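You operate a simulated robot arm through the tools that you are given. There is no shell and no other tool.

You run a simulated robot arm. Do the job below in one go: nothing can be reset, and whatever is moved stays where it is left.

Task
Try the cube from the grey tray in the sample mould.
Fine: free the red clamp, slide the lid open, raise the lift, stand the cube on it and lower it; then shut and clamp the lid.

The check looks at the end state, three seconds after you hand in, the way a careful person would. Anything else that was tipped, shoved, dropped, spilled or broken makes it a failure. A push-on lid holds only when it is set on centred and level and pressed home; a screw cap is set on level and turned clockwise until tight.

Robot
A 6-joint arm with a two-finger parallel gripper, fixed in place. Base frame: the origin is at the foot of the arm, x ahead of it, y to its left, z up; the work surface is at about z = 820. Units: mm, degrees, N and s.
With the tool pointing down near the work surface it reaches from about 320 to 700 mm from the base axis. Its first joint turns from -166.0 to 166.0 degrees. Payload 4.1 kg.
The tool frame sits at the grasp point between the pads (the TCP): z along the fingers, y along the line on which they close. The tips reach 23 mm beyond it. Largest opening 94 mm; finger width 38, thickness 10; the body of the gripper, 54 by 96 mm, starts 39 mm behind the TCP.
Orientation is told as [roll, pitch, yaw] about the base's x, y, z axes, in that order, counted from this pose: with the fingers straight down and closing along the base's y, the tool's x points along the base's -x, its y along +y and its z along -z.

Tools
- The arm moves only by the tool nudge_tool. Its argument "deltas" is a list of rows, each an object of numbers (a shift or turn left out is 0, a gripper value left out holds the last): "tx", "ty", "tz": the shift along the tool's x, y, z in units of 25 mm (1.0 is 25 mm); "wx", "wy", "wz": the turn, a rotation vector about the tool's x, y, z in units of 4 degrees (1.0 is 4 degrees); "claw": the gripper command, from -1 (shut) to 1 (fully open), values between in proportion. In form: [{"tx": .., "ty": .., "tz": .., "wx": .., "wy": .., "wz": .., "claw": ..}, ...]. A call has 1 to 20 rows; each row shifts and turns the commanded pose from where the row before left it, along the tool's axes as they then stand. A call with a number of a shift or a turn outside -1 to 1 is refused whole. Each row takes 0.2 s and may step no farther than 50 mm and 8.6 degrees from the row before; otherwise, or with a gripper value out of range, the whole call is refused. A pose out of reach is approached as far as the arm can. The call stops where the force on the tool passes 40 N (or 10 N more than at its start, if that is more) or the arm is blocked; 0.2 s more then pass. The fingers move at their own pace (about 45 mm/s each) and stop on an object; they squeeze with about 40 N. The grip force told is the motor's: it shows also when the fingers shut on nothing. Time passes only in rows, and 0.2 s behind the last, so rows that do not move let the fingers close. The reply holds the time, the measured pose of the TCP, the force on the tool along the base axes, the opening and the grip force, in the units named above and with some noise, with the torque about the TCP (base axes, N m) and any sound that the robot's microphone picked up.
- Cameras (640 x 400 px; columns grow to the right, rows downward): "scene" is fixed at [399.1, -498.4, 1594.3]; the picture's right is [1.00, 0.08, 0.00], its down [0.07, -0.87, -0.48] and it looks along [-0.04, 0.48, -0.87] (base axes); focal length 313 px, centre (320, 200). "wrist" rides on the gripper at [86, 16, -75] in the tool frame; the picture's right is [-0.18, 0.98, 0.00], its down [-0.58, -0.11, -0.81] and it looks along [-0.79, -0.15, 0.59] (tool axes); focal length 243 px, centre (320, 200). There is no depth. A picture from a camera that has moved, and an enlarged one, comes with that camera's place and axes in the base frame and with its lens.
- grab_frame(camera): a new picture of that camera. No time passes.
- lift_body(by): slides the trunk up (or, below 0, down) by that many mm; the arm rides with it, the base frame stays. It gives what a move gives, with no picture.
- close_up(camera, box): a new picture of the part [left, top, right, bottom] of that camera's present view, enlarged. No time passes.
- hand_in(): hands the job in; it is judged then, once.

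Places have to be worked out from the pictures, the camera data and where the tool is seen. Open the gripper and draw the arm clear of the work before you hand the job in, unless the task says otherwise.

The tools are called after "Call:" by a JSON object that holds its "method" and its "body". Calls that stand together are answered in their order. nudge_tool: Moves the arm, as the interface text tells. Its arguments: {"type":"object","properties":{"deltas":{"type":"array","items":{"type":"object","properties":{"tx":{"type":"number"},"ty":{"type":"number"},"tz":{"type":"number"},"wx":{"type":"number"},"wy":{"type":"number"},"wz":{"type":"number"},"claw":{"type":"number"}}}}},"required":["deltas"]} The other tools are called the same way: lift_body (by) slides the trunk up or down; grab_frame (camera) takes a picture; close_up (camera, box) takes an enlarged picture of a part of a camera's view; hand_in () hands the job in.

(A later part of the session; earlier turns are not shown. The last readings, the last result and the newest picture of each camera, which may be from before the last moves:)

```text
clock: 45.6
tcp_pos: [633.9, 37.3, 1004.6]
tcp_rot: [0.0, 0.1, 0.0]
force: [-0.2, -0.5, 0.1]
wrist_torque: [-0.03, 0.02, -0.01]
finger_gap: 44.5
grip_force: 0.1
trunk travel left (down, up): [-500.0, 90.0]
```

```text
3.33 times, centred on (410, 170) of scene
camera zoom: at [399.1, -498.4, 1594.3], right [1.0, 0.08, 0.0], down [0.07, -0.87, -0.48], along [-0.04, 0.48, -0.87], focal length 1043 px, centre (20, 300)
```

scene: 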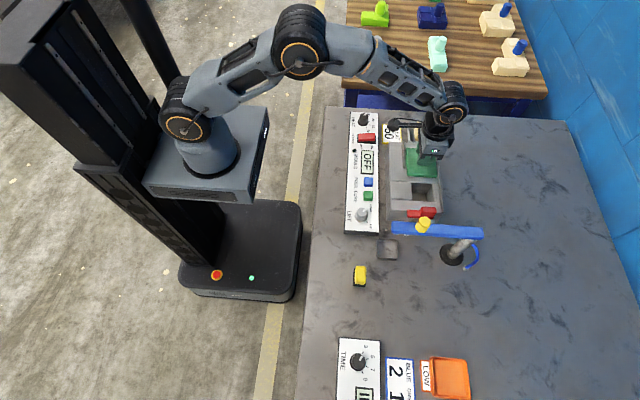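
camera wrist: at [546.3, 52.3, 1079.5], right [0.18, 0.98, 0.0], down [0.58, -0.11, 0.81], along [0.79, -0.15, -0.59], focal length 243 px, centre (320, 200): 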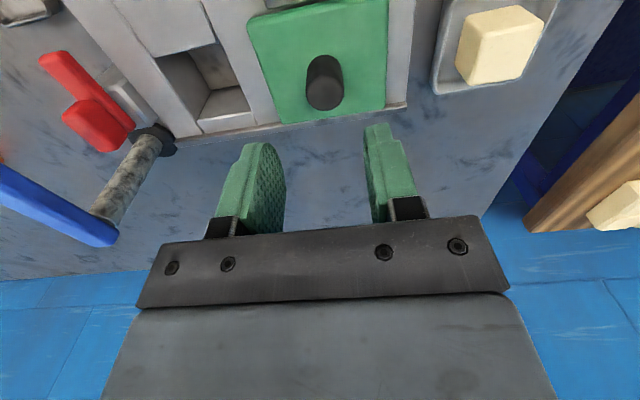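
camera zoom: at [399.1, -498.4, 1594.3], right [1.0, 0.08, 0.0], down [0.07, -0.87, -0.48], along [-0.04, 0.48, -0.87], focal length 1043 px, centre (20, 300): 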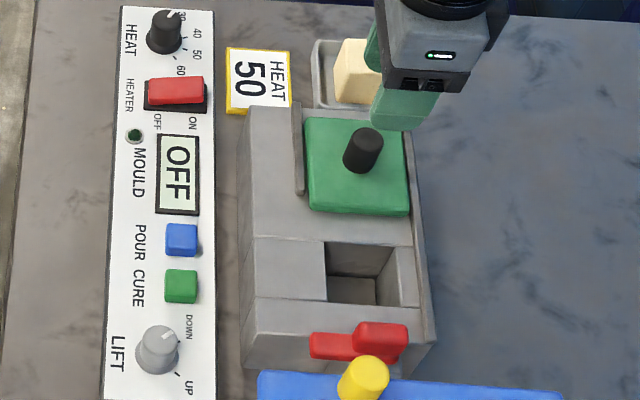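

The lid is parked at its stop and the chamber (about x 604–658, y -90 to -38) is open. Next I look closely at the LIFT knob on the panel.

Call:
{"method": "close_up", "body": {"camera": "scene", "box": [340, 190, 400, 240]}}

Call:
{"method": "close_up", "body": {"camera": "scene", "box": [400, 170, 450, 220]}}

```text
8.00 times, centred on (370, 215) of scene
camera zoom: at [399.1, -498.4, 1594.3], right [1.0, 0.08, 0.0], down [0.07, -0.87, -0.48], along [-0.04, 0.48, -0.87], focal length 2502 px, centre (-80, 80)
```

zoom: 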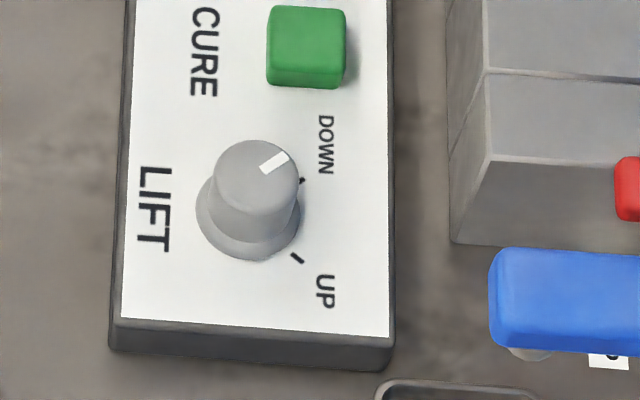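

```text
8.00 times, centred on (425, 195) of scene
camera zoom: at [399.1, -498.4, 1594.3], right [1.0, 0.08, 0.0], down [0.07, -0.87, -0.48], along [-0.04, 0.48, -0.87], focal length 2502 px, centre (-520, 240)
```

zoom: 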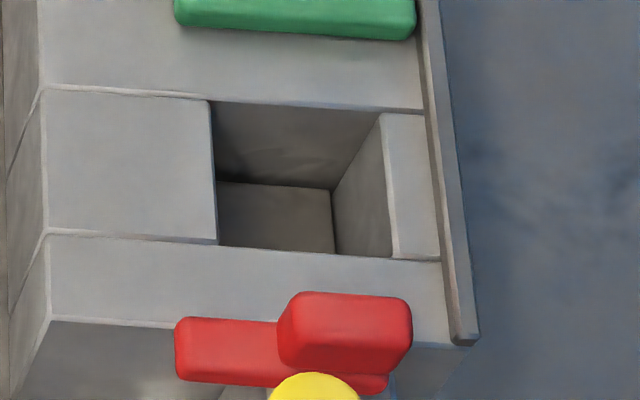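

The LIFT knob is at about (478, -126), ~28 mm across, pointing at DOWN (≈+41°); UP is ≈85–90° clockwise. I move above it and yaw to +40° for the start of the turn.

Call:
{"method": "nudge_tool", "body": {"deltas": [{"tx": 0.78, "ty": -0.81, "tz": 0.1}, {"tx": 0.78, "ty": -0.81, "tz": 0.1}, {"tx": 0.78, "ty": -0.81, "tz": 0.1}, {"tx": 0.78, "ty": -0.81, "tz": 0.1}, {"tx": 0.78, "ty": -0.81, "tz": 0.1}, {"tx": 0.78, "ty": -0.81, "tz": 0.1}, {"tx": 0.78, "ty": -0.81, "tz": 0.1}, {"tx": 0.78, "ty": -0.81, "tz": 0.1}, {}]}}

Call:
{"method": "grab_frame", "body": {"camera": "wrist"}}

```text
clock: 47.6
tcp_pos: [476.3, -125.0, 984.0]
tcp_rot: [-0.1, 0.0, 0.1]
force: [1.6, -0.2, 0.1]
wrist_torque: [-0.03, 0.0, 0.0]
finger_gap: 45.0
grip_force: 0.0
trunk travel left (down, up): [-500.0, 90.0]
```

```text
taken
camera wrist: at [389.8, -109.1, 1059.5], right [0.18, 0.98, 0.0], down [0.58, -0.11, 0.81], along [0.79, -0.15, -0.59], focal length 243 px, centre (320, 200)
```

wrist: 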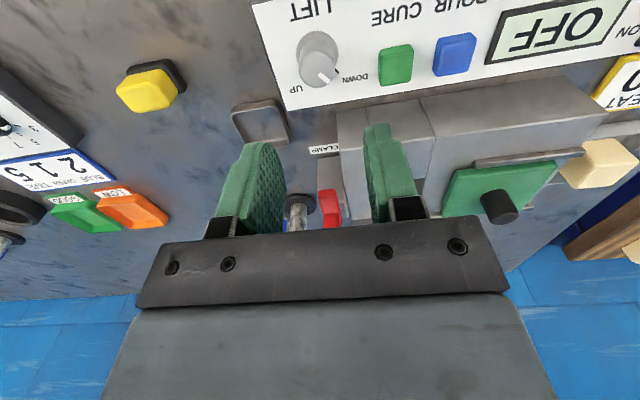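

Call:
{"method": "close_up", "body": {"camera": "wrist", "box": [250, 0, 410, 120]}}

```text
3.33 times, centred on (330, 60) of wrist
camera zoom: at [389.8, -109.1, 1059.5], right [0.18, 0.98, 0.0], down [0.58, -0.11, 0.81], along [0.79, -0.15, -0.59], focal length 809 px, centre (287, 667)
```

zoom: 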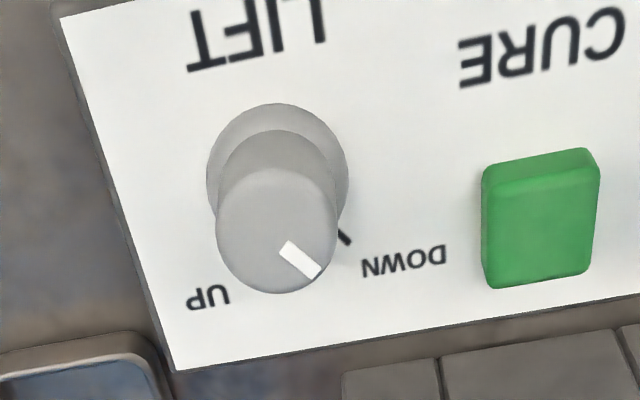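

Knob top ≈ (477.5, -126.5, 871), panel surface ≈ 838. I yaw to +40°, then descend partway and check alignment.

Call:
{"method": "nudge_tool", "body": {"deltas": [{"wz": -1}, {"wz": -1}, {"wz": -1}, {"wz": -1}, {"wz": -1}, {"wz": -1}, {"wz": -1}, {"wz": -1}, {"wz": -1}, {"wz": -1}, {"ty": -0.077, "tz": 0.8}, {"tz": 0.8}, {"tz": 0.8}, {}]}}

Call:
{"method": "grab_frame", "body": {"camera": "wrist"}}

Call:
{"method": "close_up", "body": {"camera": "scene", "box": [330, 160, 430, 240]}}

```text
clock: 50.6
tcp_pos: [479.2, -126.1, 925.0]
tcp_rot: [0.0, 0.0, 40.0]
force: [-1.1, 0.3, -0.2]
wrist_torque: [-0.03, 0.03, -0.04]
finger_gap: 44.8
grip_force: 0.1
trunk travel left (down, up): [-500.0, 90.0]
```

```text
taken
camera wrist: at [402.2, -170.0, 999.0], right [-0.49, 0.87, 0.0], down [0.52, 0.29, 0.81], along [0.7, 0.4, -0.59], focal length 243 px, centre (320, 200)
```

wrist: 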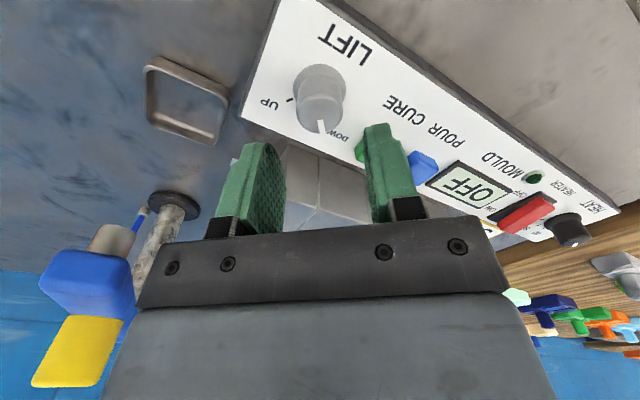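

```text
5.00 times, centred on (380, 200) of scene
camera zoom: at [399.1, -498.4, 1594.3], right [1.0, 0.08, 0.0], down [0.07, -0.87, -0.48], along [-0.04, 0.48, -0.87], focal length 1564 px, centre (20, 200)
```

zoom: 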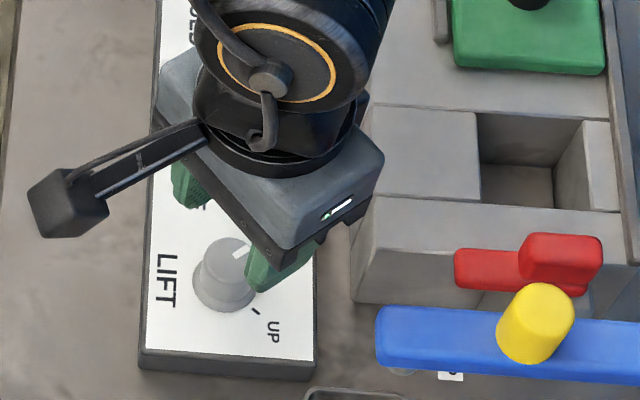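

Alignment is good within ~2 mm; I correct it, descend to z≈871 and close on the knob.

Call:
{"method": "nudge_tool", "body": {"deltas": [{"tx": 0.086, "ty": 0.046, "tz": 0.6}, {"tz": 0.8}, {"tz": 0.75}, {}, {"claw": -0.5}, {"claw": -1}, {}, {}]}}

Call:
{"method": "grab_frame", "body": {"camera": "wrist"}}

```text
clock: 52.4
tcp_pos: [476.6, -128.8, 872.5]
tcp_rot: [0.0, -0.2, 40.1]
force: [7.6, -8.3, -1.8]
wrist_torque: [-0.1, -0.52, -0.01]
finger_gap: 34.0
grip_force: 45.1
trunk travel left (down, up): [-500.0, 90.0]
```

```text
taken
camera wrist: at [400.1, -171.7, 945.5], right [-0.49, 0.87, 0.0], down [0.51, 0.29, 0.81], along [0.7, 0.4, -0.59], focal length 243 px, centre (320, 200)
```

wrist: 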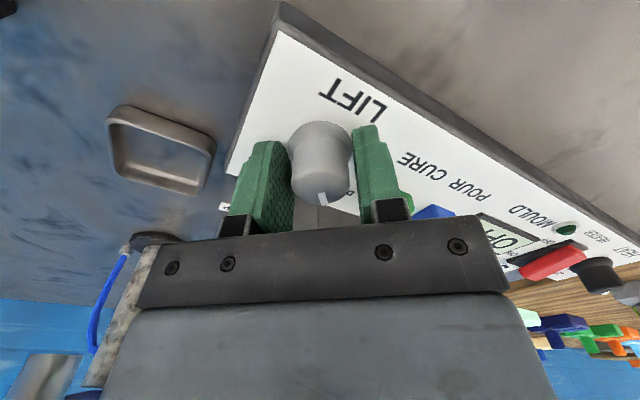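

The gap of 34 mm means the tips caught the knob's wider skirt. I open a little, recentre by ~2 mm, rise 8 mm and re-grip the cylinder.

Call:
{"method": "nudge_tool", "body": {"deltas": [{"claw": 0.0}, {"claw": 0.0, "ty": -0.07}, {"tz": -0.34}, {"claw": -0.5}, {"claw": -1}, {}, {}]}}

Call:
{"method": "close_up", "body": {"camera": "wrist", "box": [210, 90, 430, 240]}}

```text
clock: 54.0
tcp_pos: [477.5, -128.8, 879.8]
tcp_rot: [-0.1, 0.0, 40.0]
force: [-0.6, 1.9, -1.4]
wrist_torque: [-0.54, 0.19, -0.01]
finger_gap: 27.9
grip_force: 44.9
trunk travel left (down, up): [-500.0, 90.0]
```

```text
2.67 times, centred on (320, 165) of wrist
camera zoom: at [400.3, -171.8, 953.9], right [-0.49, 0.87, 0.0], down [0.52, 0.29, 0.81], along [0.7, 0.4, -0.59], focal length 647 px, centre (320, 293)
```

zoom: 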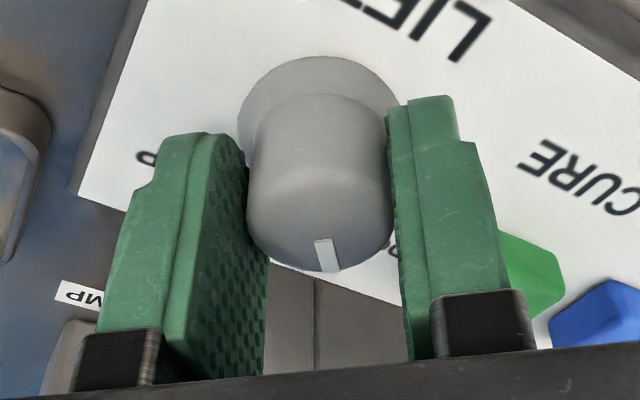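

The knob cylinder is gripped (27.9 mm). I turn clockwise (seen from above) 20° and check the torque.

Call:
{"method": "nudge_tool", "body": {"deltas": [{"wz": 0.8}, {"wz": 1}, {"wz": 1}, {"wz": 1}, {"wz": 1}, {}]}}

Call:
{"method": "close_up", "body": {"camera": "wrist", "box": [210, 90, 430, 240]}}

```text
clock: 55.4
tcp_pos: [476.4, -126.8, 879.2]
tcp_rot: [0.0, -0.1, 20.8]
force: [-5.2, 4.0, -7.0]
wrist_torque: [-0.17, -0.76, 0.01]
finger_gap: 27.6
grip_force: 45.0
trunk travel left (down, up): [-500.0, 90.0]
```

```text
2.67 times, centred on (320, 165) of wrist
camera zoom: at [390.1, -143.7, 953.9], right [-0.18, 0.98, 0.0], down [0.58, 0.1, 0.81], along [0.79, 0.14, -0.59], focal length 647 px, centre (320, 293)
```

zoom: 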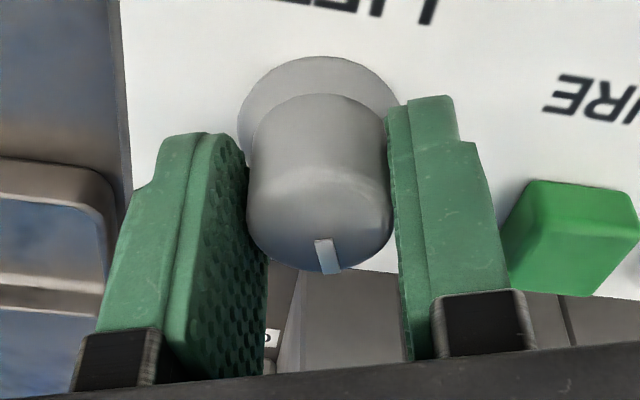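

The knob turns with the gripper and torque is low. I continue clockwise with a small centring correction.

Call:
{"method": "nudge_tool", "body": {"deltas": [{"wz": 1, "ty": 0.03, "tx": 0.02}, {"wz": 1}, {"wz": 1, "ty": 0.01}, {"wz": 1}, {"wz": 1, "ty": 0.01}, {"wz": 1}, {"wz": 1}, {}]}}

```text
clock: 57.2
tcp_pos: [477.2, -126.9, 880.7]
tcp_rot: [0.0, 0.0, -7.3]
force: [0.4, 0.2, -2.4]
wrist_torque: [0.49, 0.57, 0.01]
finger_gap: 27.8
grip_force: 45.1
trunk travel left (down, up): [-500.0, 90.0]
```

Call:
{"method": "nudge_tool", "body": {"deltas": [{"wz": 1}, {"wz": 1}, {"wz": 1}, {"wz": 1}, {"wz": 1}, {"wz": 1}, {"wz": 1}, {"wz": 1}, {}]}}

Call:
{"method": "grab_frame", "body": {"camera": "scene"}}

Call:
{"method": "grab_frame", "body": {"camera": "wrist"}}

```text
clock: 59.2
tcp_pos: [477.4, -126.5, 879.0]
tcp_rot: [0.0, 0.0, -39.2]
force: [4.9, 3.6, 0.0]
wrist_torque: [0.99, 0.46, -0.02]
finger_gap: 27.6
grip_force: 44.6
trunk travel left (down, up): [-500.0, 90.0]
```

```text
taken
```

scene: 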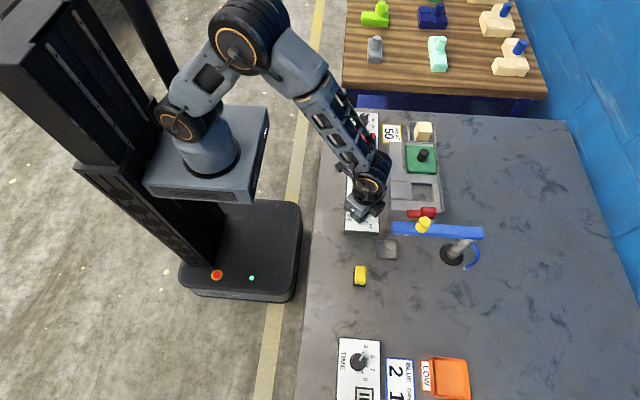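

```text
taken
camera wrist: at [420.1, -60.0, 953.9], right [0.76, 0.64, 0.0], down [0.38, -0.45, 0.81], along [0.52, -0.62, -0.59], focal length 243 px, centre (320, 200)
```

wrist: 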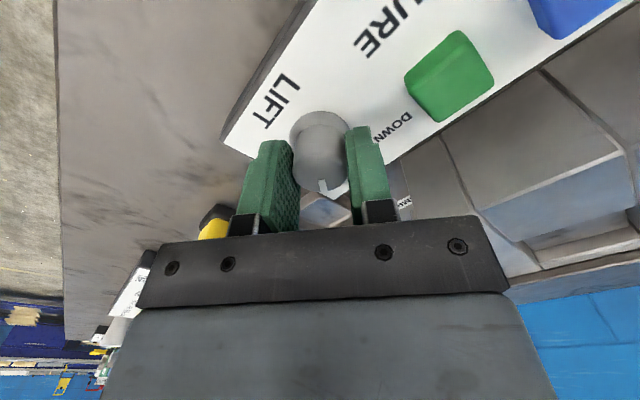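

Call:
{"method": "close_up", "body": {"camera": "scene", "box": [380, 160, 460, 230]}}

Call:
{"method": "nudge_tool", "body": {"deltas": [{"wz": 0.5}, {"wz": 0.5}, {}]}}

```text
5.71 times, centred on (420, 195) of scene
camera zoom: at [399.1, -498.4, 1594.3], right [1.0, 0.08, 0.0], down [0.07, -0.87, -0.48], along [-0.04, 0.48, -0.87], focal length 1788 px, centre (-251, 229)
```

zoom: 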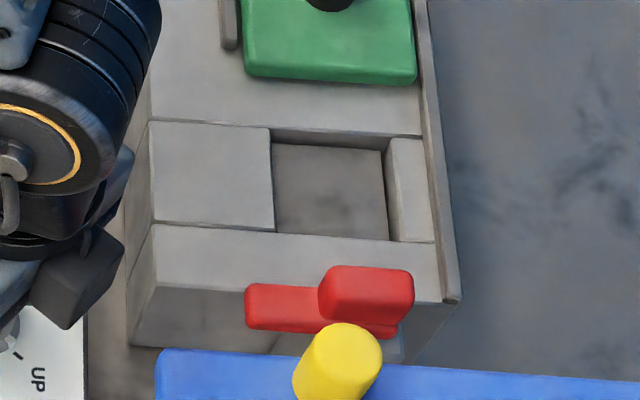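

```text
clock: 60.0
tcp_pos: [477.5, -125.7, 878.4]
tcp_rot: [0.0, 0.0, -43.3]
force: [6.0, 5.2, -0.3]
wrist_torque: [0.73, -0.04, 0.2]
finger_gap: 27.7
grip_force: 44.9
trunk travel left (down, up): [-500.0, 90.0]
```

The lift platform has risen close to the top of the chamber and torque starts to rise slightly near the UP mark. I turn a touch more and check.

Call:
{"method": "nudge_tool", "body": {"deltas": [{"wz": 0.5}, {"wz": 0.3}, {}]}}

Call:
{"method": "close_up", "body": {"camera": "scene", "box": [380, 160, 460, 230]}}

Call:
{"method": "close_up", "body": {"camera": "wrist", "box": [210, 90, 430, 240]}}

```text
clock: 60.8
tcp_pos: [477.1, -125.8, 879.3]
tcp_rot: [0.1, -0.1, -46.3]
force: [3.6, 7.7, -0.9]
wrist_torque: [0.4, -0.32, 0.41]
finger_gap: 27.8
grip_force: 45.0
trunk travel left (down, up): [-500.0, 90.0]
```

```text
5.71 times, centred on (420, 195) of scene
camera zoom: at [399.1, -498.4, 1594.3], right [1.0, 0.08, 0.0], down [0.07, -0.87, -0.48], along [-0.04, 0.48, -0.87], focal length 1788 px, centre (-251, 229)
```

zoom: 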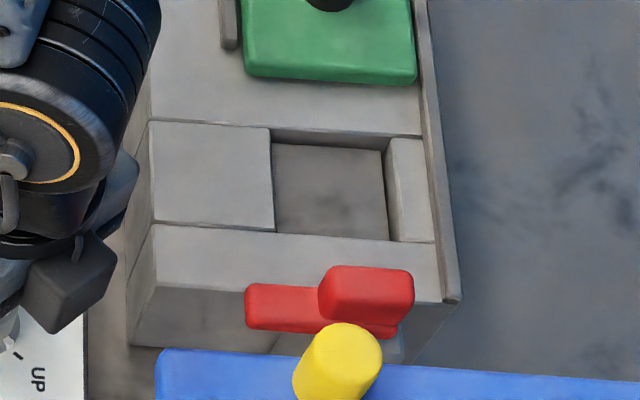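

```text
2.67 times, centred on (320, 165) of wrist
camera zoom: at [428.6, -52.9, 953.9], right [0.84, 0.54, 0.0], down [0.32, -0.5, 0.81], along [0.44, -0.68, -0.59], focal length 647 px, centre (320, 293)
```

zoom: 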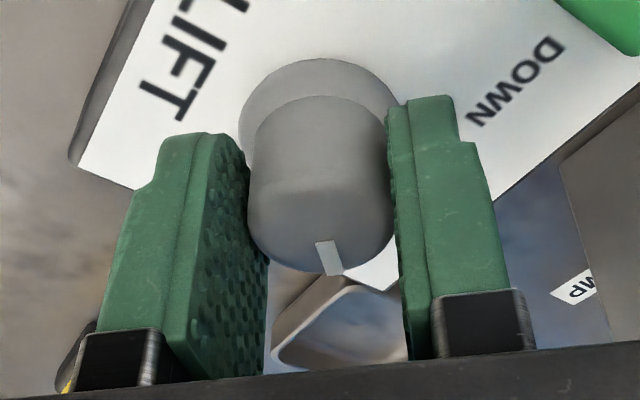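

The knob is at the UP stop (pointer toward UP, torque rising) and the platform is up. I release the knob, rise, and turn back to yaw 0.

Call:
{"method": "nudge_tool", "body": {"deltas": [{"wz": -0.5}, {"claw": 0.0}, {}, {}, {"tz": -0.5}, {"tz": -0.8}, {"tz": -0.9}, {"tz": -0.9}, {"tz": -0.9}, {"tz": -0.9}, {}]}}

Call:
{"method": "close_up", "body": {"camera": "scene", "box": [340, 160, 460, 240]}}

```text
clock: 63.2
tcp_pos: [476.7, -127.0, 1002.9]
tcp_rot: [0.1, -0.1, -44.4]
force: [-0.1, 0.3, 0.1]
wrist_torque: [0.01, 0.02, 0.01]
finger_gap: 47.0
grip_force: 0.1
trunk travel left (down, up): [-500.0, 90.0]
```

```text
5.00 times, centred on (400, 200) of scene
camera zoom: at [399.1, -498.4, 1594.3], right [1.0, 0.08, 0.0], down [0.07, -0.87, -0.48], along [-0.04, 0.48, -0.87], focal length 1564 px, centre (-80, 200)
```

zoom: 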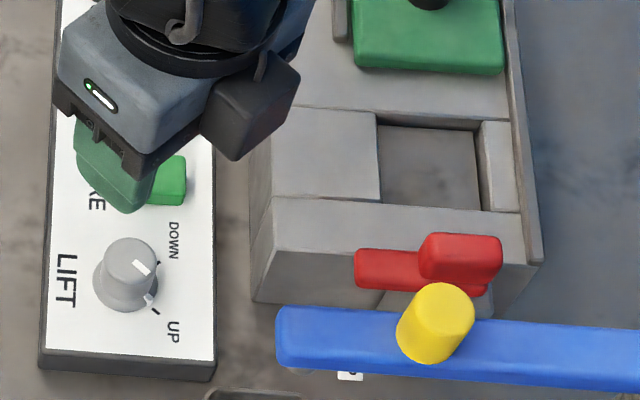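

The lift is up and the knob points to UP. I go to a view pose to measure the chamber/platform accurately with the wrist camera.

Call:
{"method": "nudge_tool", "body": {"deltas": [{"wz": -1}, {"wz": -1}, {"wz": -1}, {"wz": -1}, {"wz": -1}, {"wz": -1}, {"wz": -1}, {"wz": -1}, {"wz": -1}, {"wz": -1}, {"wz": -1}, {"wz": -0.1, "tz": -0.5}, {"tx": -0.8, "ty": 0.45, "tz": -0.3}, {"tx": -0.8, "ty": 0.45, "tz": -0.3}, {"tx": -0.8, "ty": 0.45, "tz": -0.3}, {"tx": -0.8, "ty": 0.45, "tz": -0.3}, {"tx": -0.8, "ty": 0.45, "tz": -0.3}, {"tx": -0.8, "ty": 0.45, "tz": -0.1}, {}]}}

Call:
{"method": "grab_frame", "body": {"camera": "wrist"}}

Call:
{"method": "close_up", "body": {"camera": "wrist", "box": [220, 20, 420, 145]}}

```text
clock: 67.2
tcp_pos: [596.0, -59.2, 1054.3]
tcp_rot: [0.0, 0.1, 0.1]
force: [0.6, -0.1, -0.3]
wrist_torque: [0.0, 0.02, -0.05]
finger_gap: 47.2
grip_force: 0.2
trunk travel left (down, up): [-500.0, 90.0]
```

```text
taken
camera wrist: at [509.9, -43.8, 1129.0], right [0.18, 0.98, 0.0], down [0.58, -0.11, 0.81], along [0.79, -0.15, -0.59], focal length 243 px, centre (320, 200)
```

wrist: 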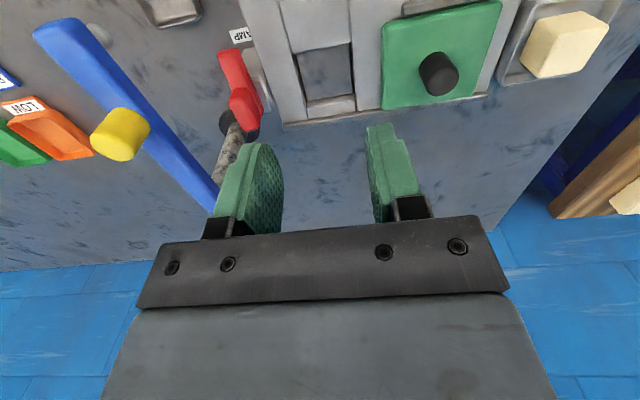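

```text
3.20 times, centred on (320, 82) of wrist
camera zoom: at [509.9, -43.8, 1129.0], right [0.18, 0.98, 0.0], down [0.58, -0.11, 0.81], along [0.79, -0.15, -0.59], focal length 776 px, centre (320, 576)
```

zoom: 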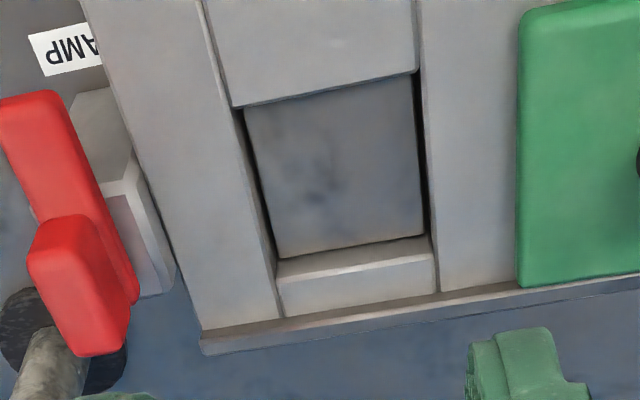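

Chamber measures about x 606–662, y -87 to -33.5, centre ≈ (634, -60), mould top z≈885, platform z≈872. Now I move over to view the cube in the grey tray.

Call:
{"method": "nudge_tool", "body": {"deltas": [{"ty": 0.93}, {"ty": 0.93}, {"ty": 0.93}, {"ty": 0.93}, {"ty": 0.93}, {"ty": 0.93}, {"ty": 0.93}, {"ty": 0.93}, {"ty": 0.93}, {"ty": 0.93}, {}]}}

Call:
{"method": "grab_frame", "body": {"camera": "wrist"}}

Call:
{"method": "close_up", "body": {"camera": "wrist", "box": [260, 20, 420, 120]}}

Call:
{"method": "close_up", "body": {"camera": "scene", "box": [395, 110, 455, 160]}}

```text
clock: 69.6
tcp_pos: [598.3, 172.5, 1055.5]
tcp_rot: [0.0, -0.1, -0.1]
force: [0.5, 0.6, 0.2]
wrist_torque: [0.0, 0.02, 0.01]
finger_gap: 46.9
grip_force: 0.0
trunk travel left (down, up): [-500.0, 90.0]
```

```text
taken
camera wrist: at [510.6, 188.2, 1129.3], right [0.18, 0.98, 0.0], down [0.58, -0.11, 0.81], along [0.79, -0.15, -0.59], focal length 243 px, centre (320, 200)
```

wrist: 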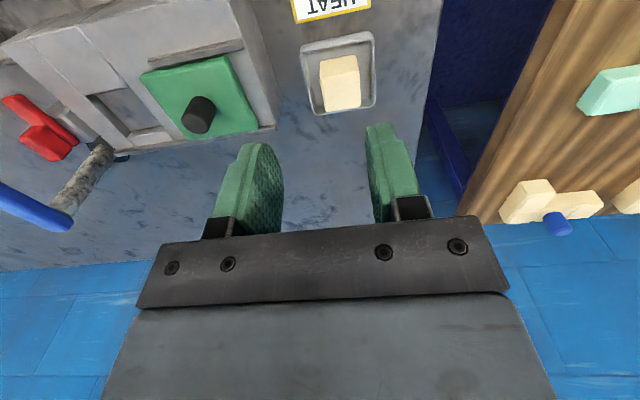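

```text
4.00 times, centred on (340, 70) of wrist
camera zoom: at [510.6, 188.2, 1129.3], right [0.18, 0.98, 0.0], down [0.58, -0.11, 0.81], along [0.79, -0.15, -0.59], focal length 970 px, centre (240, 720)
```

zoom: 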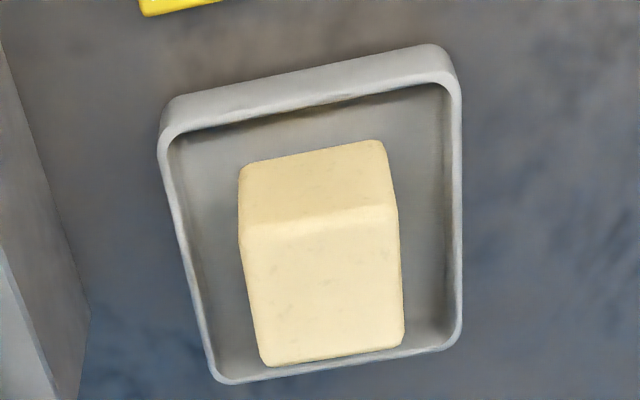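

```text
8.00 times, centred on (425, 135) of scene
camera zoom: at [399.1, -498.4, 1594.3], right [1.0, 0.08, 0.0], down [0.07, -0.87, -0.48], along [-0.04, 0.48, -0.87], focal length 2502 px, centre (-520, 720)
```

zoom: 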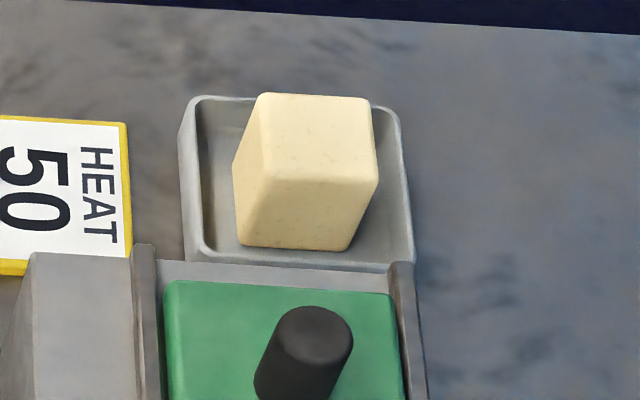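

The cube spans about x 645–684, y 163.5–206, z 823–867 (≈42 mm), aligned with the axes. I open to ~60 mm and move above it at (665, 185, 935).

Call:
{"method": "nudge_tool", "body": {"deltas": [{"tx": -0.53, "ty": 0.1, "tz": 0.8, "claw": 0.28}, {"tx": -0.53, "ty": 0.1, "tz": 0.8}, {"tx": -0.53, "ty": 0.1, "tz": 0.8}, {"tx": -0.53, "ty": 0.1, "tz": 0.8}, {"tx": -0.53, "ty": 0.1, "tz": 0.8}, {"tz": 0.8}, {}]}}

Call:
{"method": "grab_frame", "body": {"camera": "wrist"}}

Call:
{"method": "close_up", "body": {"camera": "scene", "box": [380, 90, 480, 160]}}

```text
clock: 71.2
tcp_pos: [662.1, 185.6, 935.1]
tcp_rot: [0.0, -0.1, 0.0]
force: [-0.1, 0.3, -0.7]
wrist_torque: [0.01, -0.01, 0.0]
finger_gap: 60.3
grip_force: 0.1
trunk travel left (down, up): [-500.0, 90.0]
```

```text
taken
camera wrist: at [575.1, 200.8, 1008.8], right [0.18, 0.98, 0.0], down [0.58, -0.11, 0.81], along [0.79, -0.15, -0.59], focal length 243 px, centre (320, 200)
```

wrist: 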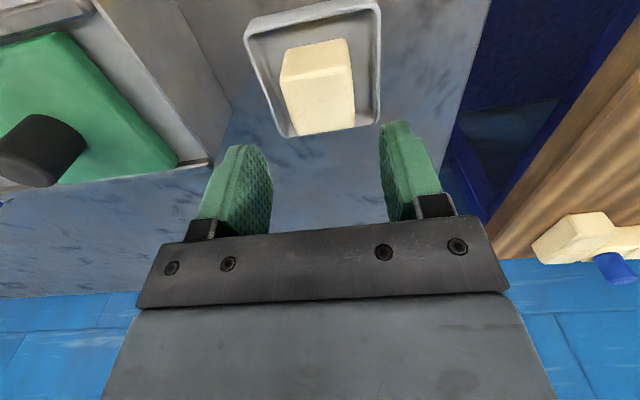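

```text
5.71 times, centred on (430, 125) of scene
camera zoom: at [399.1, -498.4, 1594.3], right [1.0, 0.08, 0.0], down [0.07, -0.87, -0.48], along [-0.04, 0.48, -0.87], focal length 1788 px, centre (-309, 629)
```

zoom: 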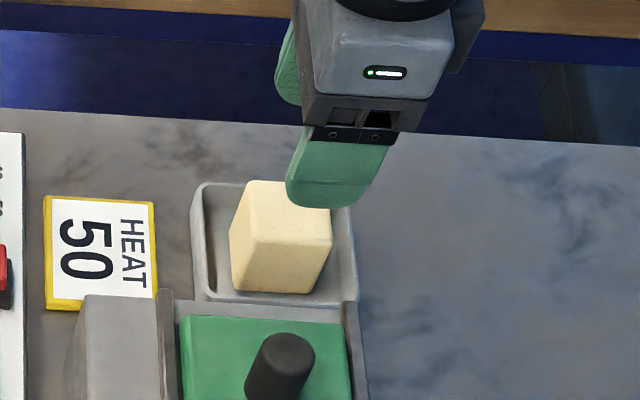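

The cube's centre refines to about (664, 184.7). I descend to z≈868 so the tips stay above the tray rim, then close gently.

Call:
{"method": "nudge_tool", "body": {"deltas": [{"tx": -0.076, "ty": -0.03, "tz": 0.7}, {"tz": 0.8}, {"tz": 0.8}, {"tz": 0.38}, {}]}}

Call:
{"method": "grab_frame", "body": {"camera": "wrist"}}

Call:
{"method": "close_up", "body": {"camera": "scene", "box": [380, 90, 480, 160]}}

```text
clock: 72.4
tcp_pos: [664.7, 184.4, 868.2]
tcp_rot: [0.0, -0.1, 0.1]
force: [-0.1, -0.3, -0.4]
wrist_torque: [0.0, 0.01, 0.0]
finger_gap: 60.4
grip_force: 0.0
trunk travel left (down, up): [-500.0, 90.0]
```

```text
taken
camera wrist: at [577.8, 200.1, 942.0], right [0.18, 0.98, 0.0], down [0.58, -0.11, 0.81], along [0.79, -0.15, -0.59], focal length 243 px, centre (320, 200)
```

wrist: 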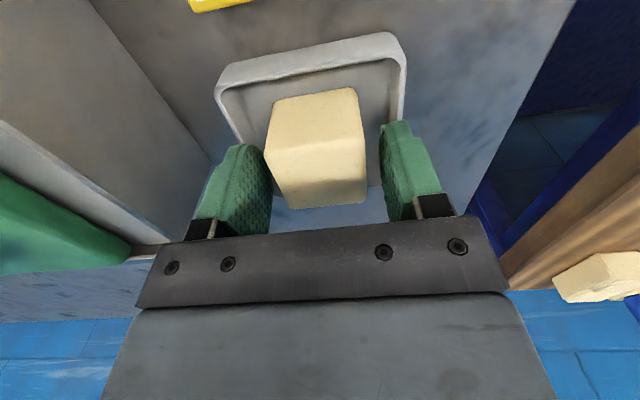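

```text
5.71 times, centred on (430, 125) of scene
camera zoom: at [399.1, -498.4, 1594.3], right [1.0, 0.08, 0.0], down [0.07, -0.87, -0.48], along [-0.04, 0.48, -0.87], focal length 1788 px, centre (-309, 629)
```

zoom: 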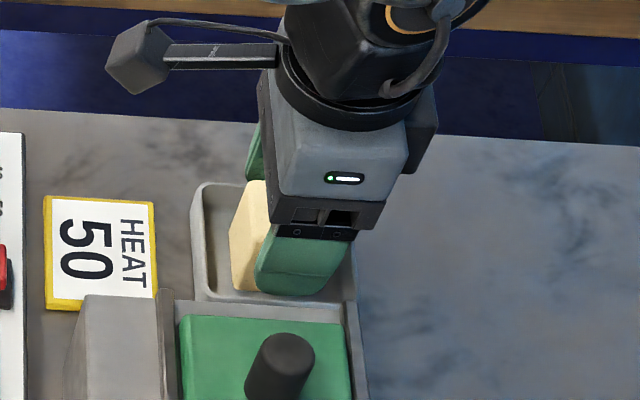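

The cube is centred between the pads. I close on it.

Call:
{"method": "nudge_tool", "body": {"deltas": [{"claw": 0.1}, {"claw": -0.1}, {"claw": -0.3}, {"claw": -1}, {}, {}]}}

Call:
{"method": "grab_frame", "body": {"camera": "wrist"}}

```text
clock: 73.8
tcp_pos: [664.6, 184.0, 868.3]
tcp_rot: [0.0, 0.0, 0.0]
force: [0.2, -0.5, 0.3]
wrist_torque: [-0.03, 0.0, -0.01]
finger_gap: 43.0
grip_force: 39.8
trunk travel left (down, up): [-500.0, 90.0]
```

```text
taken
camera wrist: at [577.7, 200.1, 942.1], right [0.18, 0.98, 0.0], down [0.58, -0.11, 0.81], along [0.79, -0.15, -0.59], focal length 243 px, centre (320, 200)
```

wrist: 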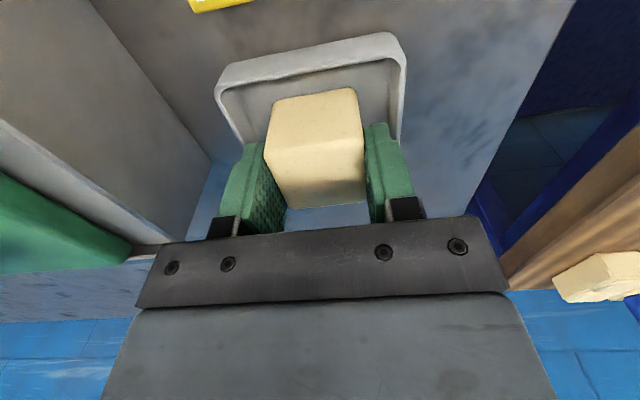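

Cube gripped at 43 mm. I lift it straight up to z≈1005 to clear the lid knob.

Call:
{"method": "nudge_tool", "body": {"deltas": [{"tz": -0.3}, {"tz": -0.6}, {"tz": -0.9}, {"tz": -0.9}, {"tz": -0.9}, {"tz": -0.9}, {"tz": -0.9}, {}]}}

Call:
{"method": "grab_frame", "body": {"camera": "wrist"}}

Call:
{"method": "grab_frame", "body": {"camera": "scene"}}

```text
clock: 75.6
tcp_pos: [663.8, 183.1, 1003.1]
tcp_rot: [-0.1, 0.1, -0.1]
force: [-0.4, 0.9, -0.6]
wrist_torque: [0.0, 0.0, 0.01]
finger_gap: 42.7
grip_force: 39.4
trunk travel left (down, up): [-500.0, 90.0]
```

```text
taken
camera wrist: at [578.0, 199.6, 1077.3], right [0.18, 0.98, 0.0], down [0.58, -0.11, 0.81], along [0.79, -0.15, -0.59], focal length 243 px, centre (320, 200)
```

wrist: 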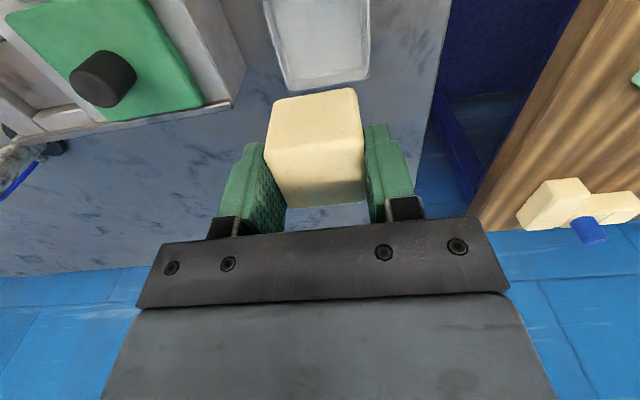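

```text
taken
```

scene: 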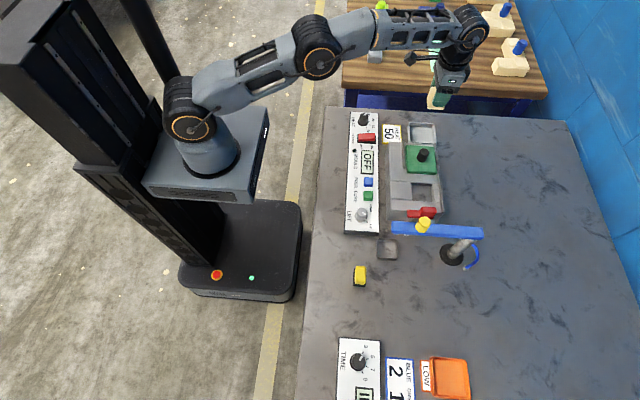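

The cube hangs steadily in the grip. I carry it over to above the lift at about (635, -60.5).

Call:
{"method": "nudge_tool", "body": {"deltas": [{"tx": 0.1, "ty": -0.5}, {"tx": 0.1, "ty": -0.9}, {"tx": 0.1, "ty": -0.93}, {"tx": 0.1, "ty": -0.93}, {"tx": 0.1, "ty": -0.93}, {"tx": 0.1, "ty": -0.93}, {"tx": 0.1, "ty": -0.93}, {"tx": 0.1, "ty": -0.93}, {"tx": 0.1, "ty": -0.93}, {"tx": 0.1, "ty": -0.93}, {"tx": 0.1, "ty": -0.9}, {"ty": -0.06}, {}]}}

Call:
{"method": "grab_frame", "body": {"camera": "wrist"}}

Call:
{"method": "close_up", "body": {"camera": "scene", "box": [380, 130, 480, 230]}}

```text
clock: 78.4
tcp_pos: [638.5, -60.5, 1002.1]
tcp_rot: [0.0, 0.0, 0.0]
force: [0.5, -0.3, 0.4]
wrist_torque: [-0.01, 0.02, 0.03]
finger_gap: 42.9
grip_force: 40.6
trunk travel left (down, up): [-500.0, 90.0]
```

```text
taken
camera wrist: at [550.9, -45.4, 1076.6], right [0.18, 0.98, 0.0], down [0.58, -0.11, 0.81], along [0.79, -0.15, -0.59], focal length 243 px, centre (320, 200)
```

wrist: 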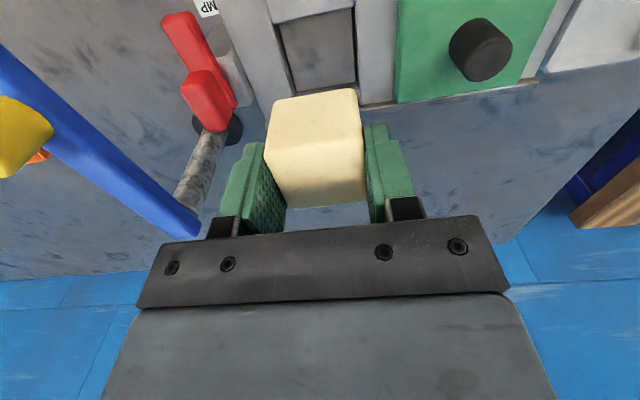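

```text
4.00 times, centred on (430, 180) of scene
camera zoom: at [399.1, -498.4, 1594.3], right [1.0, 0.08, 0.0], down [0.07, -0.87, -0.48], along [-0.04, 0.48, -0.87], focal length 1251 px, centre (-120, 280)
```

zoom: 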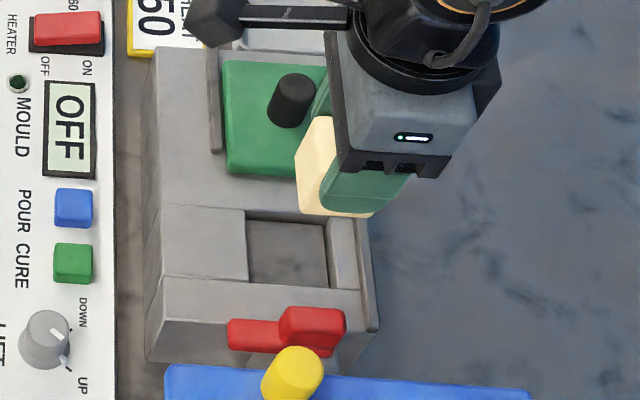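

Call:
{"method": "close_up", "body": {"camera": "wrist", "box": [240, 0, 420, 112]}}

```text
3.56 times, centred on (330, 56) of wrist
camera zoom: at [550.9, -45.4, 1076.6], right [0.18, 0.98, 0.0], down [0.58, -0.11, 0.81], along [0.79, -0.15, -0.59], focal length 863 px, centre (284, 712)
```

zoom: 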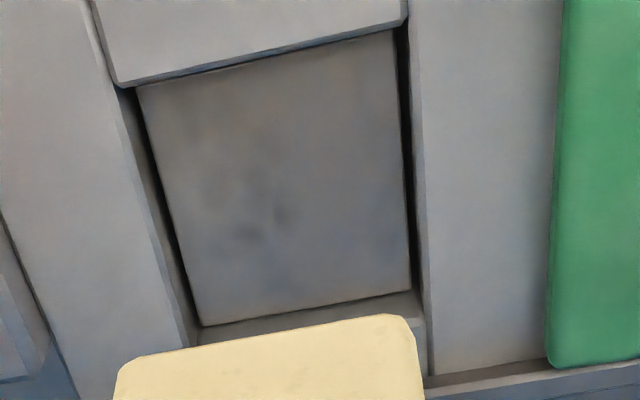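

Chamber centre from this view: (632.5, -60.5), platform z≈875; the cube is ~3.4 mm too far in +x. I correct and descend to just above the chamber.

Call:
{"method": "nudge_tool", "body": {"deltas": [{"tx": 0.136, "ty": 0.016, "tz": 0.6}, {"tz": 0.8}, {"tz": 0.8}, {"tz": 0.4}, {}]}}

Call:
{"method": "close_up", "body": {"camera": "wrist", "box": [220, 70, 420, 215]}}

Call:
{"method": "close_up", "body": {"camera": "scene", "box": [390, 150, 470, 220]}}

```text
clock: 79.6
tcp_pos: [633.0, -62.2, 937.3]
tcp_rot: [0.0, 0.0, 0.0]
force: [-0.3, -0.2, -0.8]
wrist_torque: [0.01, 0.02, 0.01]
finger_gap: 42.9
grip_force: 39.7
trunk travel left (down, up): [-500.0, 90.0]
```

```text
2.76 times, centred on (320, 142) of wrist
camera zoom: at [546.9, -45.2, 1011.8], right [0.18, 0.98, 0.0], down [0.58, -0.11, 0.81], along [0.79, -0.15, -0.59], focal length 669 px, centre (320, 359)
```

zoom: 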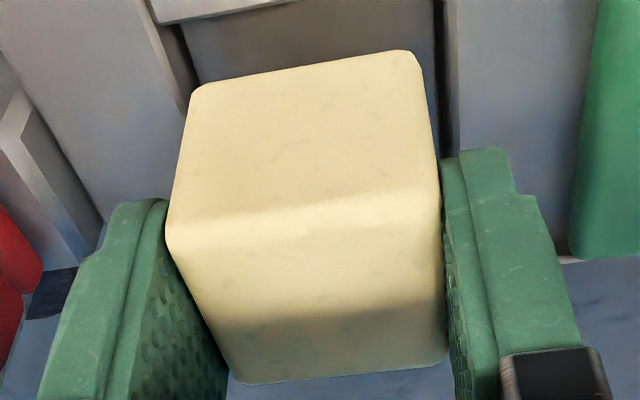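

```text
5.71 times, centred on (430, 185) of scene
camera zoom: at [399.1, -498.4, 1594.3], right [1.0, 0.08, 0.0], down [0.07, -0.87, -0.48], along [-0.04, 0.48, -0.87], focal length 1788 px, centre (-309, 286)
```

zoom: 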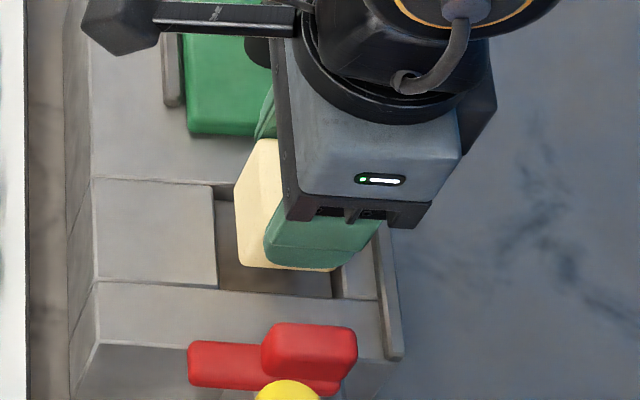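

The cube is over the opening with about 5 mm margin all around. I lower slowly toward the platform.

Call:
{"method": "nudge_tool", "body": {"deltas": [{"tz": 0.2, "ty": 0.02}, {"tz": 0.16}, {"tz": 0.08}, {}]}}

Call:
{"method": "close_up", "body": {"camera": "wrist", "box": [220, 70, 420, 215]}}

```text
clock: 80.6
tcp_pos: [634.3, -59.3, 926.1]
tcp_rot: [0.0, 0.0, 0.0]
force: [-0.2, -0.4, -0.2]
wrist_torque: [0.03, 0.02, 0.03]
finger_gap: 42.9
grip_force: 40.2
trunk travel left (down, up): [-500.0, 90.0]
```

```text
2.76 times, centred on (320, 142) of wrist
camera zoom: at [547.1, -44.5, 1001.1], right [0.18, 0.98, 0.0], down [0.58, -0.11, 0.81], along [0.79, -0.15, -0.59], focal length 669 px, centre (320, 359)
```

zoom: 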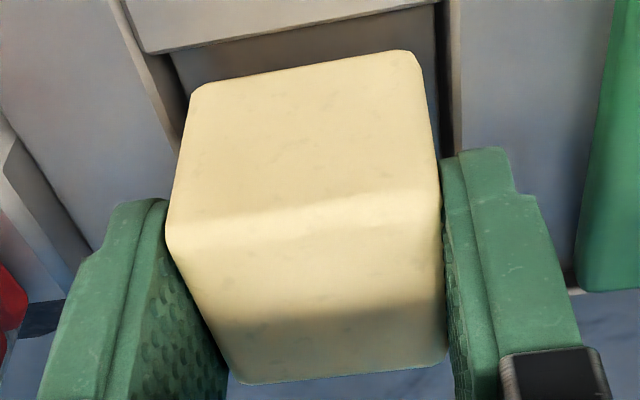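

No contact yet; I continue down in ~2 mm steps.

Call:
{"method": "nudge_tool", "body": {"deltas": [{"tz": 0.08}, {"tz": 0.08}, {}]}}

Call:
{"method": "nudge_tool", "body": {"deltas": [{"tz": 0.06}, {}]}}

```text
clock: 81.4
tcp_pos: [634.3, -60.0, 923.5]
tcp_rot: [0.0, 0.0, 0.1]
force: [-0.1, -0.6, -0.2]
wrist_torque: [-0.04, -0.03, 0.01]
finger_gap: 42.9
grip_force: 40.8
trunk travel left (down, up): [-500.0, 90.0]
```

```text
clock: 82.0
tcp_pos: [633.1, -59.2, 921.0]
tcp_rot: [0.1, 0.0, 0.0]
force: [0.8, 0.3, -0.2]
wrist_torque: [0.0, 0.02, -0.03]
finger_gap: 42.8
grip_force: 40.2
trunk travel left (down, up): [-500.0, 90.0]
```

Call:
{"method": "nudge_tool", "body": {"deltas": [{"tz": 0.06}, {}]}}

Call:
{"method": "nudge_tool", "body": {"deltas": [{"tz": 0.06}, {}]}}

Call:
{"method": "close_up", "body": {"camera": "wrist", "box": [220, 70, 420, 215]}}

```text
clock: 82.6
tcp_pos: [634.7, -59.6, 920.4]
tcp_rot: [0.0, -0.1, 0.0]
force: [0.3, 0.8, -0.6]
wrist_torque: [-0.05, 0.0, -0.03]
finger_gap: 43.0
grip_force: 39.8
trunk travel left (down, up): [-500.0, 90.0]
```

```text
clock: 83.2
tcp_pos: [633.9, -60.5, 918.6]
tcp_rot: [-0.1, -0.1, 0.0]
force: [0.4, 0.4, 6.0]
wrist_torque: [0.03, 0.03, 0.02]
finger_gap: 43.1
grip_force: 39.6
trunk travel left (down, up): [-500.0, 90.0]
```

```text
2.76 times, centred on (320, 142) of wrist
camera zoom: at [546.8, -44.1, 993.6], right [0.18, 0.98, 0.0], down [0.58, -0.11, 0.81], along [0.79, -0.15, -0.59], focal length 669 px, centre (320, 359)
```

zoom: 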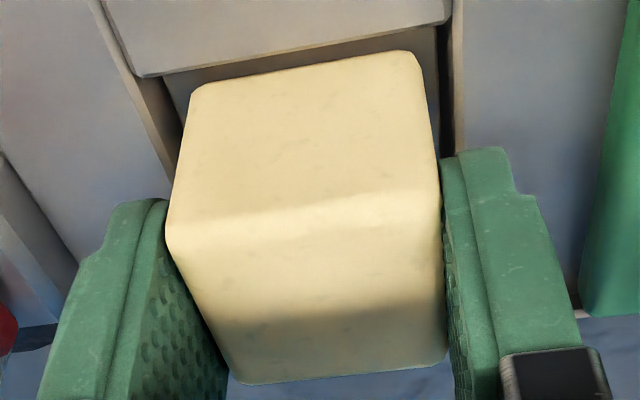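

Contact at 6 N: the cube stands on the platform. I open the fingers and rise straight up.

Call:
{"method": "nudge_tool", "body": {"deltas": [{"claw": -0.05}, {"claw": 0.1}, {"claw": 0.25}, {}, {"tz": -0.3}, {"tz": -0.7}, {"tz": -0.9}, {"tz": -0.9}, {"tz": -0.9}, {}]}}

Call:
{"method": "grab_frame", "body": {"camera": "wrist"}}

Call:
{"method": "close_up", "body": {"camera": "wrist", "box": [240, 0, 420, 112]}}

Call:
{"method": "close_up", "body": {"camera": "scene", "box": [390, 150, 470, 220]}}

```text
clock: 85.4
tcp_pos: [633.7, -59.1, 1011.5]
tcp_rot: [-0.1, 0.0, 0.0]
force: [0.1, -0.3, 0.0]
wrist_torque: [0.01, -0.01, -0.01]
finger_gap: 58.7
grip_force: 0.2
trunk travel left (down, up): [-500.0, 90.0]
```

```text
taken
camera wrist: at [546.7, -44.1, 1085.1], right [0.18, 0.98, 0.0], down [0.58, -0.11, 0.81], along [0.79, -0.15, -0.59], focal length 243 px, centre (320, 200)
```

wrist: 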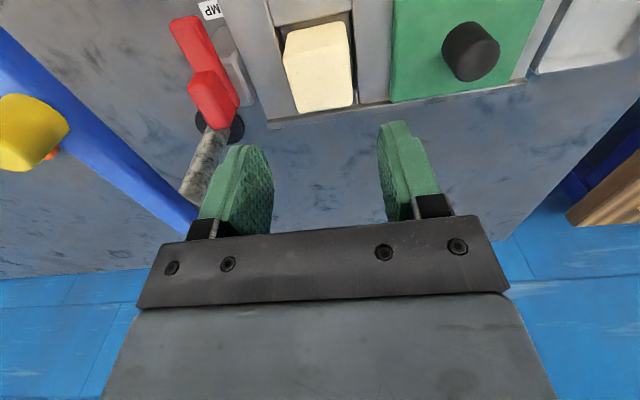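

```text
3.56 times, centred on (330, 56) of wrist
camera zoom: at [546.7, -44.1, 1085.1], right [0.18, 0.98, 0.0], down [0.58, -0.11, 0.81], along [0.79, -0.15, -0.59], focal length 863 px, centre (284, 712)
```

zoom: 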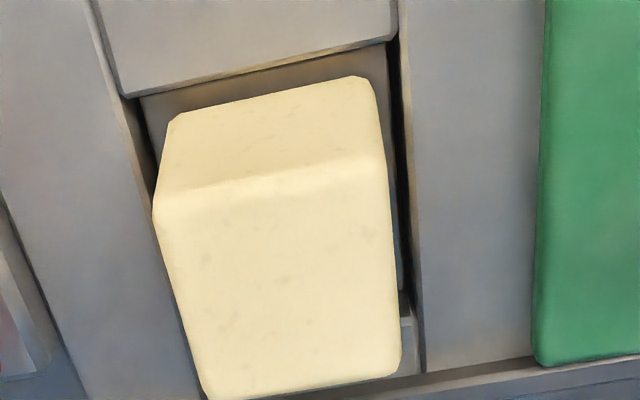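

```text
5.71 times, centred on (430, 185) of scene
camera zoom: at [399.1, -498.4, 1594.3], right [1.0, 0.08, 0.0], down [0.07, -0.87, -0.48], along [-0.04, 0.48, -0.87], focal length 1788 px, centre (-309, 286)
```

zoom: 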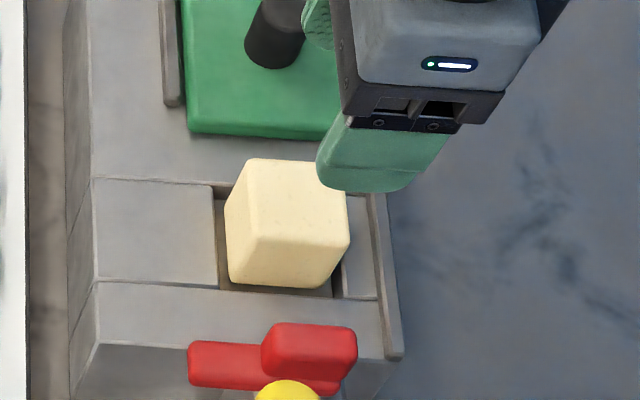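

The cube stands upright, clear of the chamber walls. I return to the LIFT knob: above (477, -127), yaw about -44°, ready to turn it back to DOWN.

Call:
{"method": "nudge_tool", "body": {"deltas": [{"tx": 0.78, "ty": -0.34, "claw": 0.0}, {"tx": 0.78, "ty": -0.34}, {"tx": 0.78, "ty": -0.34}, {"tx": 0.78, "ty": -0.34}, {"tx": 0.78, "ty": -0.34}, {"tx": 0.78, "ty": -0.34}, {"tx": 0.78, "ty": -0.34}, {"tx": 0.8, "ty": -0.34}, {}]}}

Call:
{"method": "nudge_tool", "body": {"deltas": [{"wz": 1}, {"wz": 1}, {"wz": 1}, {"wz": 1}, {"wz": 1}, {"wz": 1}, {"wz": 1}, {"wz": 1}, {"wz": 1}, {"wz": 1}, {"wz": 1}, {"tz": 0.8}, {"tz": 0.8}, {"tz": 0.8}, {}]}}

Call:
{"method": "grab_frame", "body": {"camera": "wrist"}}

Call:
{"method": "close_up", "body": {"camera": "scene", "box": [340, 160, 460, 240]}}

```text
clock: 87.4
tcp_pos: [476.9, -127.5, 1011.2]
tcp_rot: [0.0, 0.0, 0.0]
force: [-0.1, -0.2, 0.7]
wrist_torque: [-0.02, 0.01, -0.01]
finger_gap: 46.9
grip_force: 0.1
trunk travel left (down, up): [-500.0, 90.0]
```

```text
clock: 90.6
tcp_pos: [478.1, -127.5, 951.1]
tcp_rot: [0.0, 0.0, -44.0]
force: [0.3, -0.7, 0.2]
wrist_torque: [0.01, -0.01, -0.01]
finger_gap: 46.6
grip_force: 0.1
trunk travel left (down, up): [-500.0, 90.0]
```

```text
taken
camera wrist: at [426.5, -56.7, 1025.0], right [0.82, 0.58, 0.0], down [0.34, -0.48, 0.81], along [0.47, -0.66, -0.59], focal length 243 px, centre (320, 200)
```

wrist: 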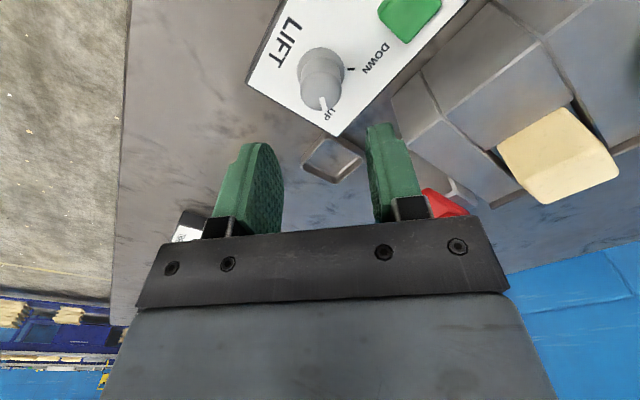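

```text
5.00 times, centred on (400, 200) of scene
camera zoom: at [399.1, -498.4, 1594.3], right [1.0, 0.08, 0.0], down [0.07, -0.87, -0.48], along [-0.04, 0.48, -0.87], focal length 1564 px, centre (-80, 200)
```

zoom: 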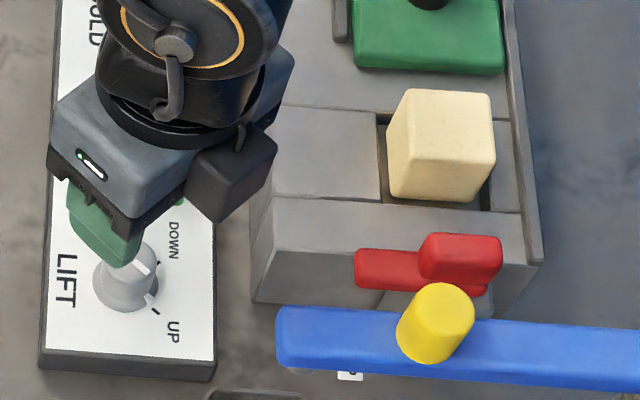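

Aligned over the knob, pointer at UP. I descend to z≈880, grip, and check.

Call:
{"method": "nudge_tool", "body": {"deltas": [{"tz": 0.9}, {"tz": 0.9}, {"tz": 0.9}, {"tz": 0.14}, {}, {"claw": -0.5}, {"claw": -1}, {}, {}]}}

Call:
{"method": "close_up", "body": {"camera": "wrist", "box": [210, 90, 430, 240]}}

```text
clock: 92.6
tcp_pos: [477.4, -127.2, 880.3]
tcp_rot: [0.0, 0.0, -44.0]
force: [6.1, 6.5, -3.0]
wrist_torque: [0.26, -0.55, -0.03]
finger_gap: 27.7
grip_force: 45.2
trunk travel left (down, up): [-500.0, 90.0]
```

```text
2.67 times, centred on (320, 165) of wrist
camera zoom: at [426.4, -55.9, 953.7], right [0.81, 0.58, 0.0], down [0.34, -0.48, 0.81], along [0.47, -0.66, -0.59], focal length 647 px, centre (320, 293)
```

zoom: 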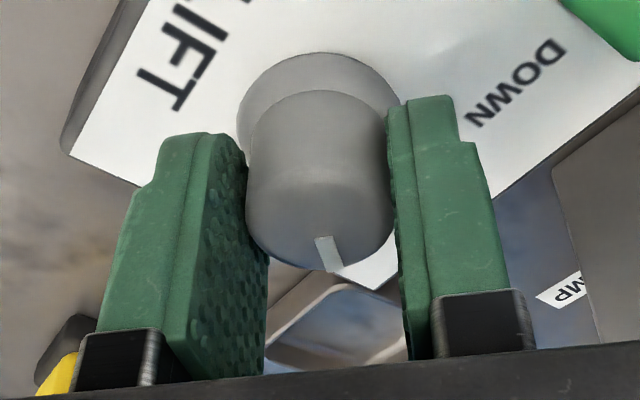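

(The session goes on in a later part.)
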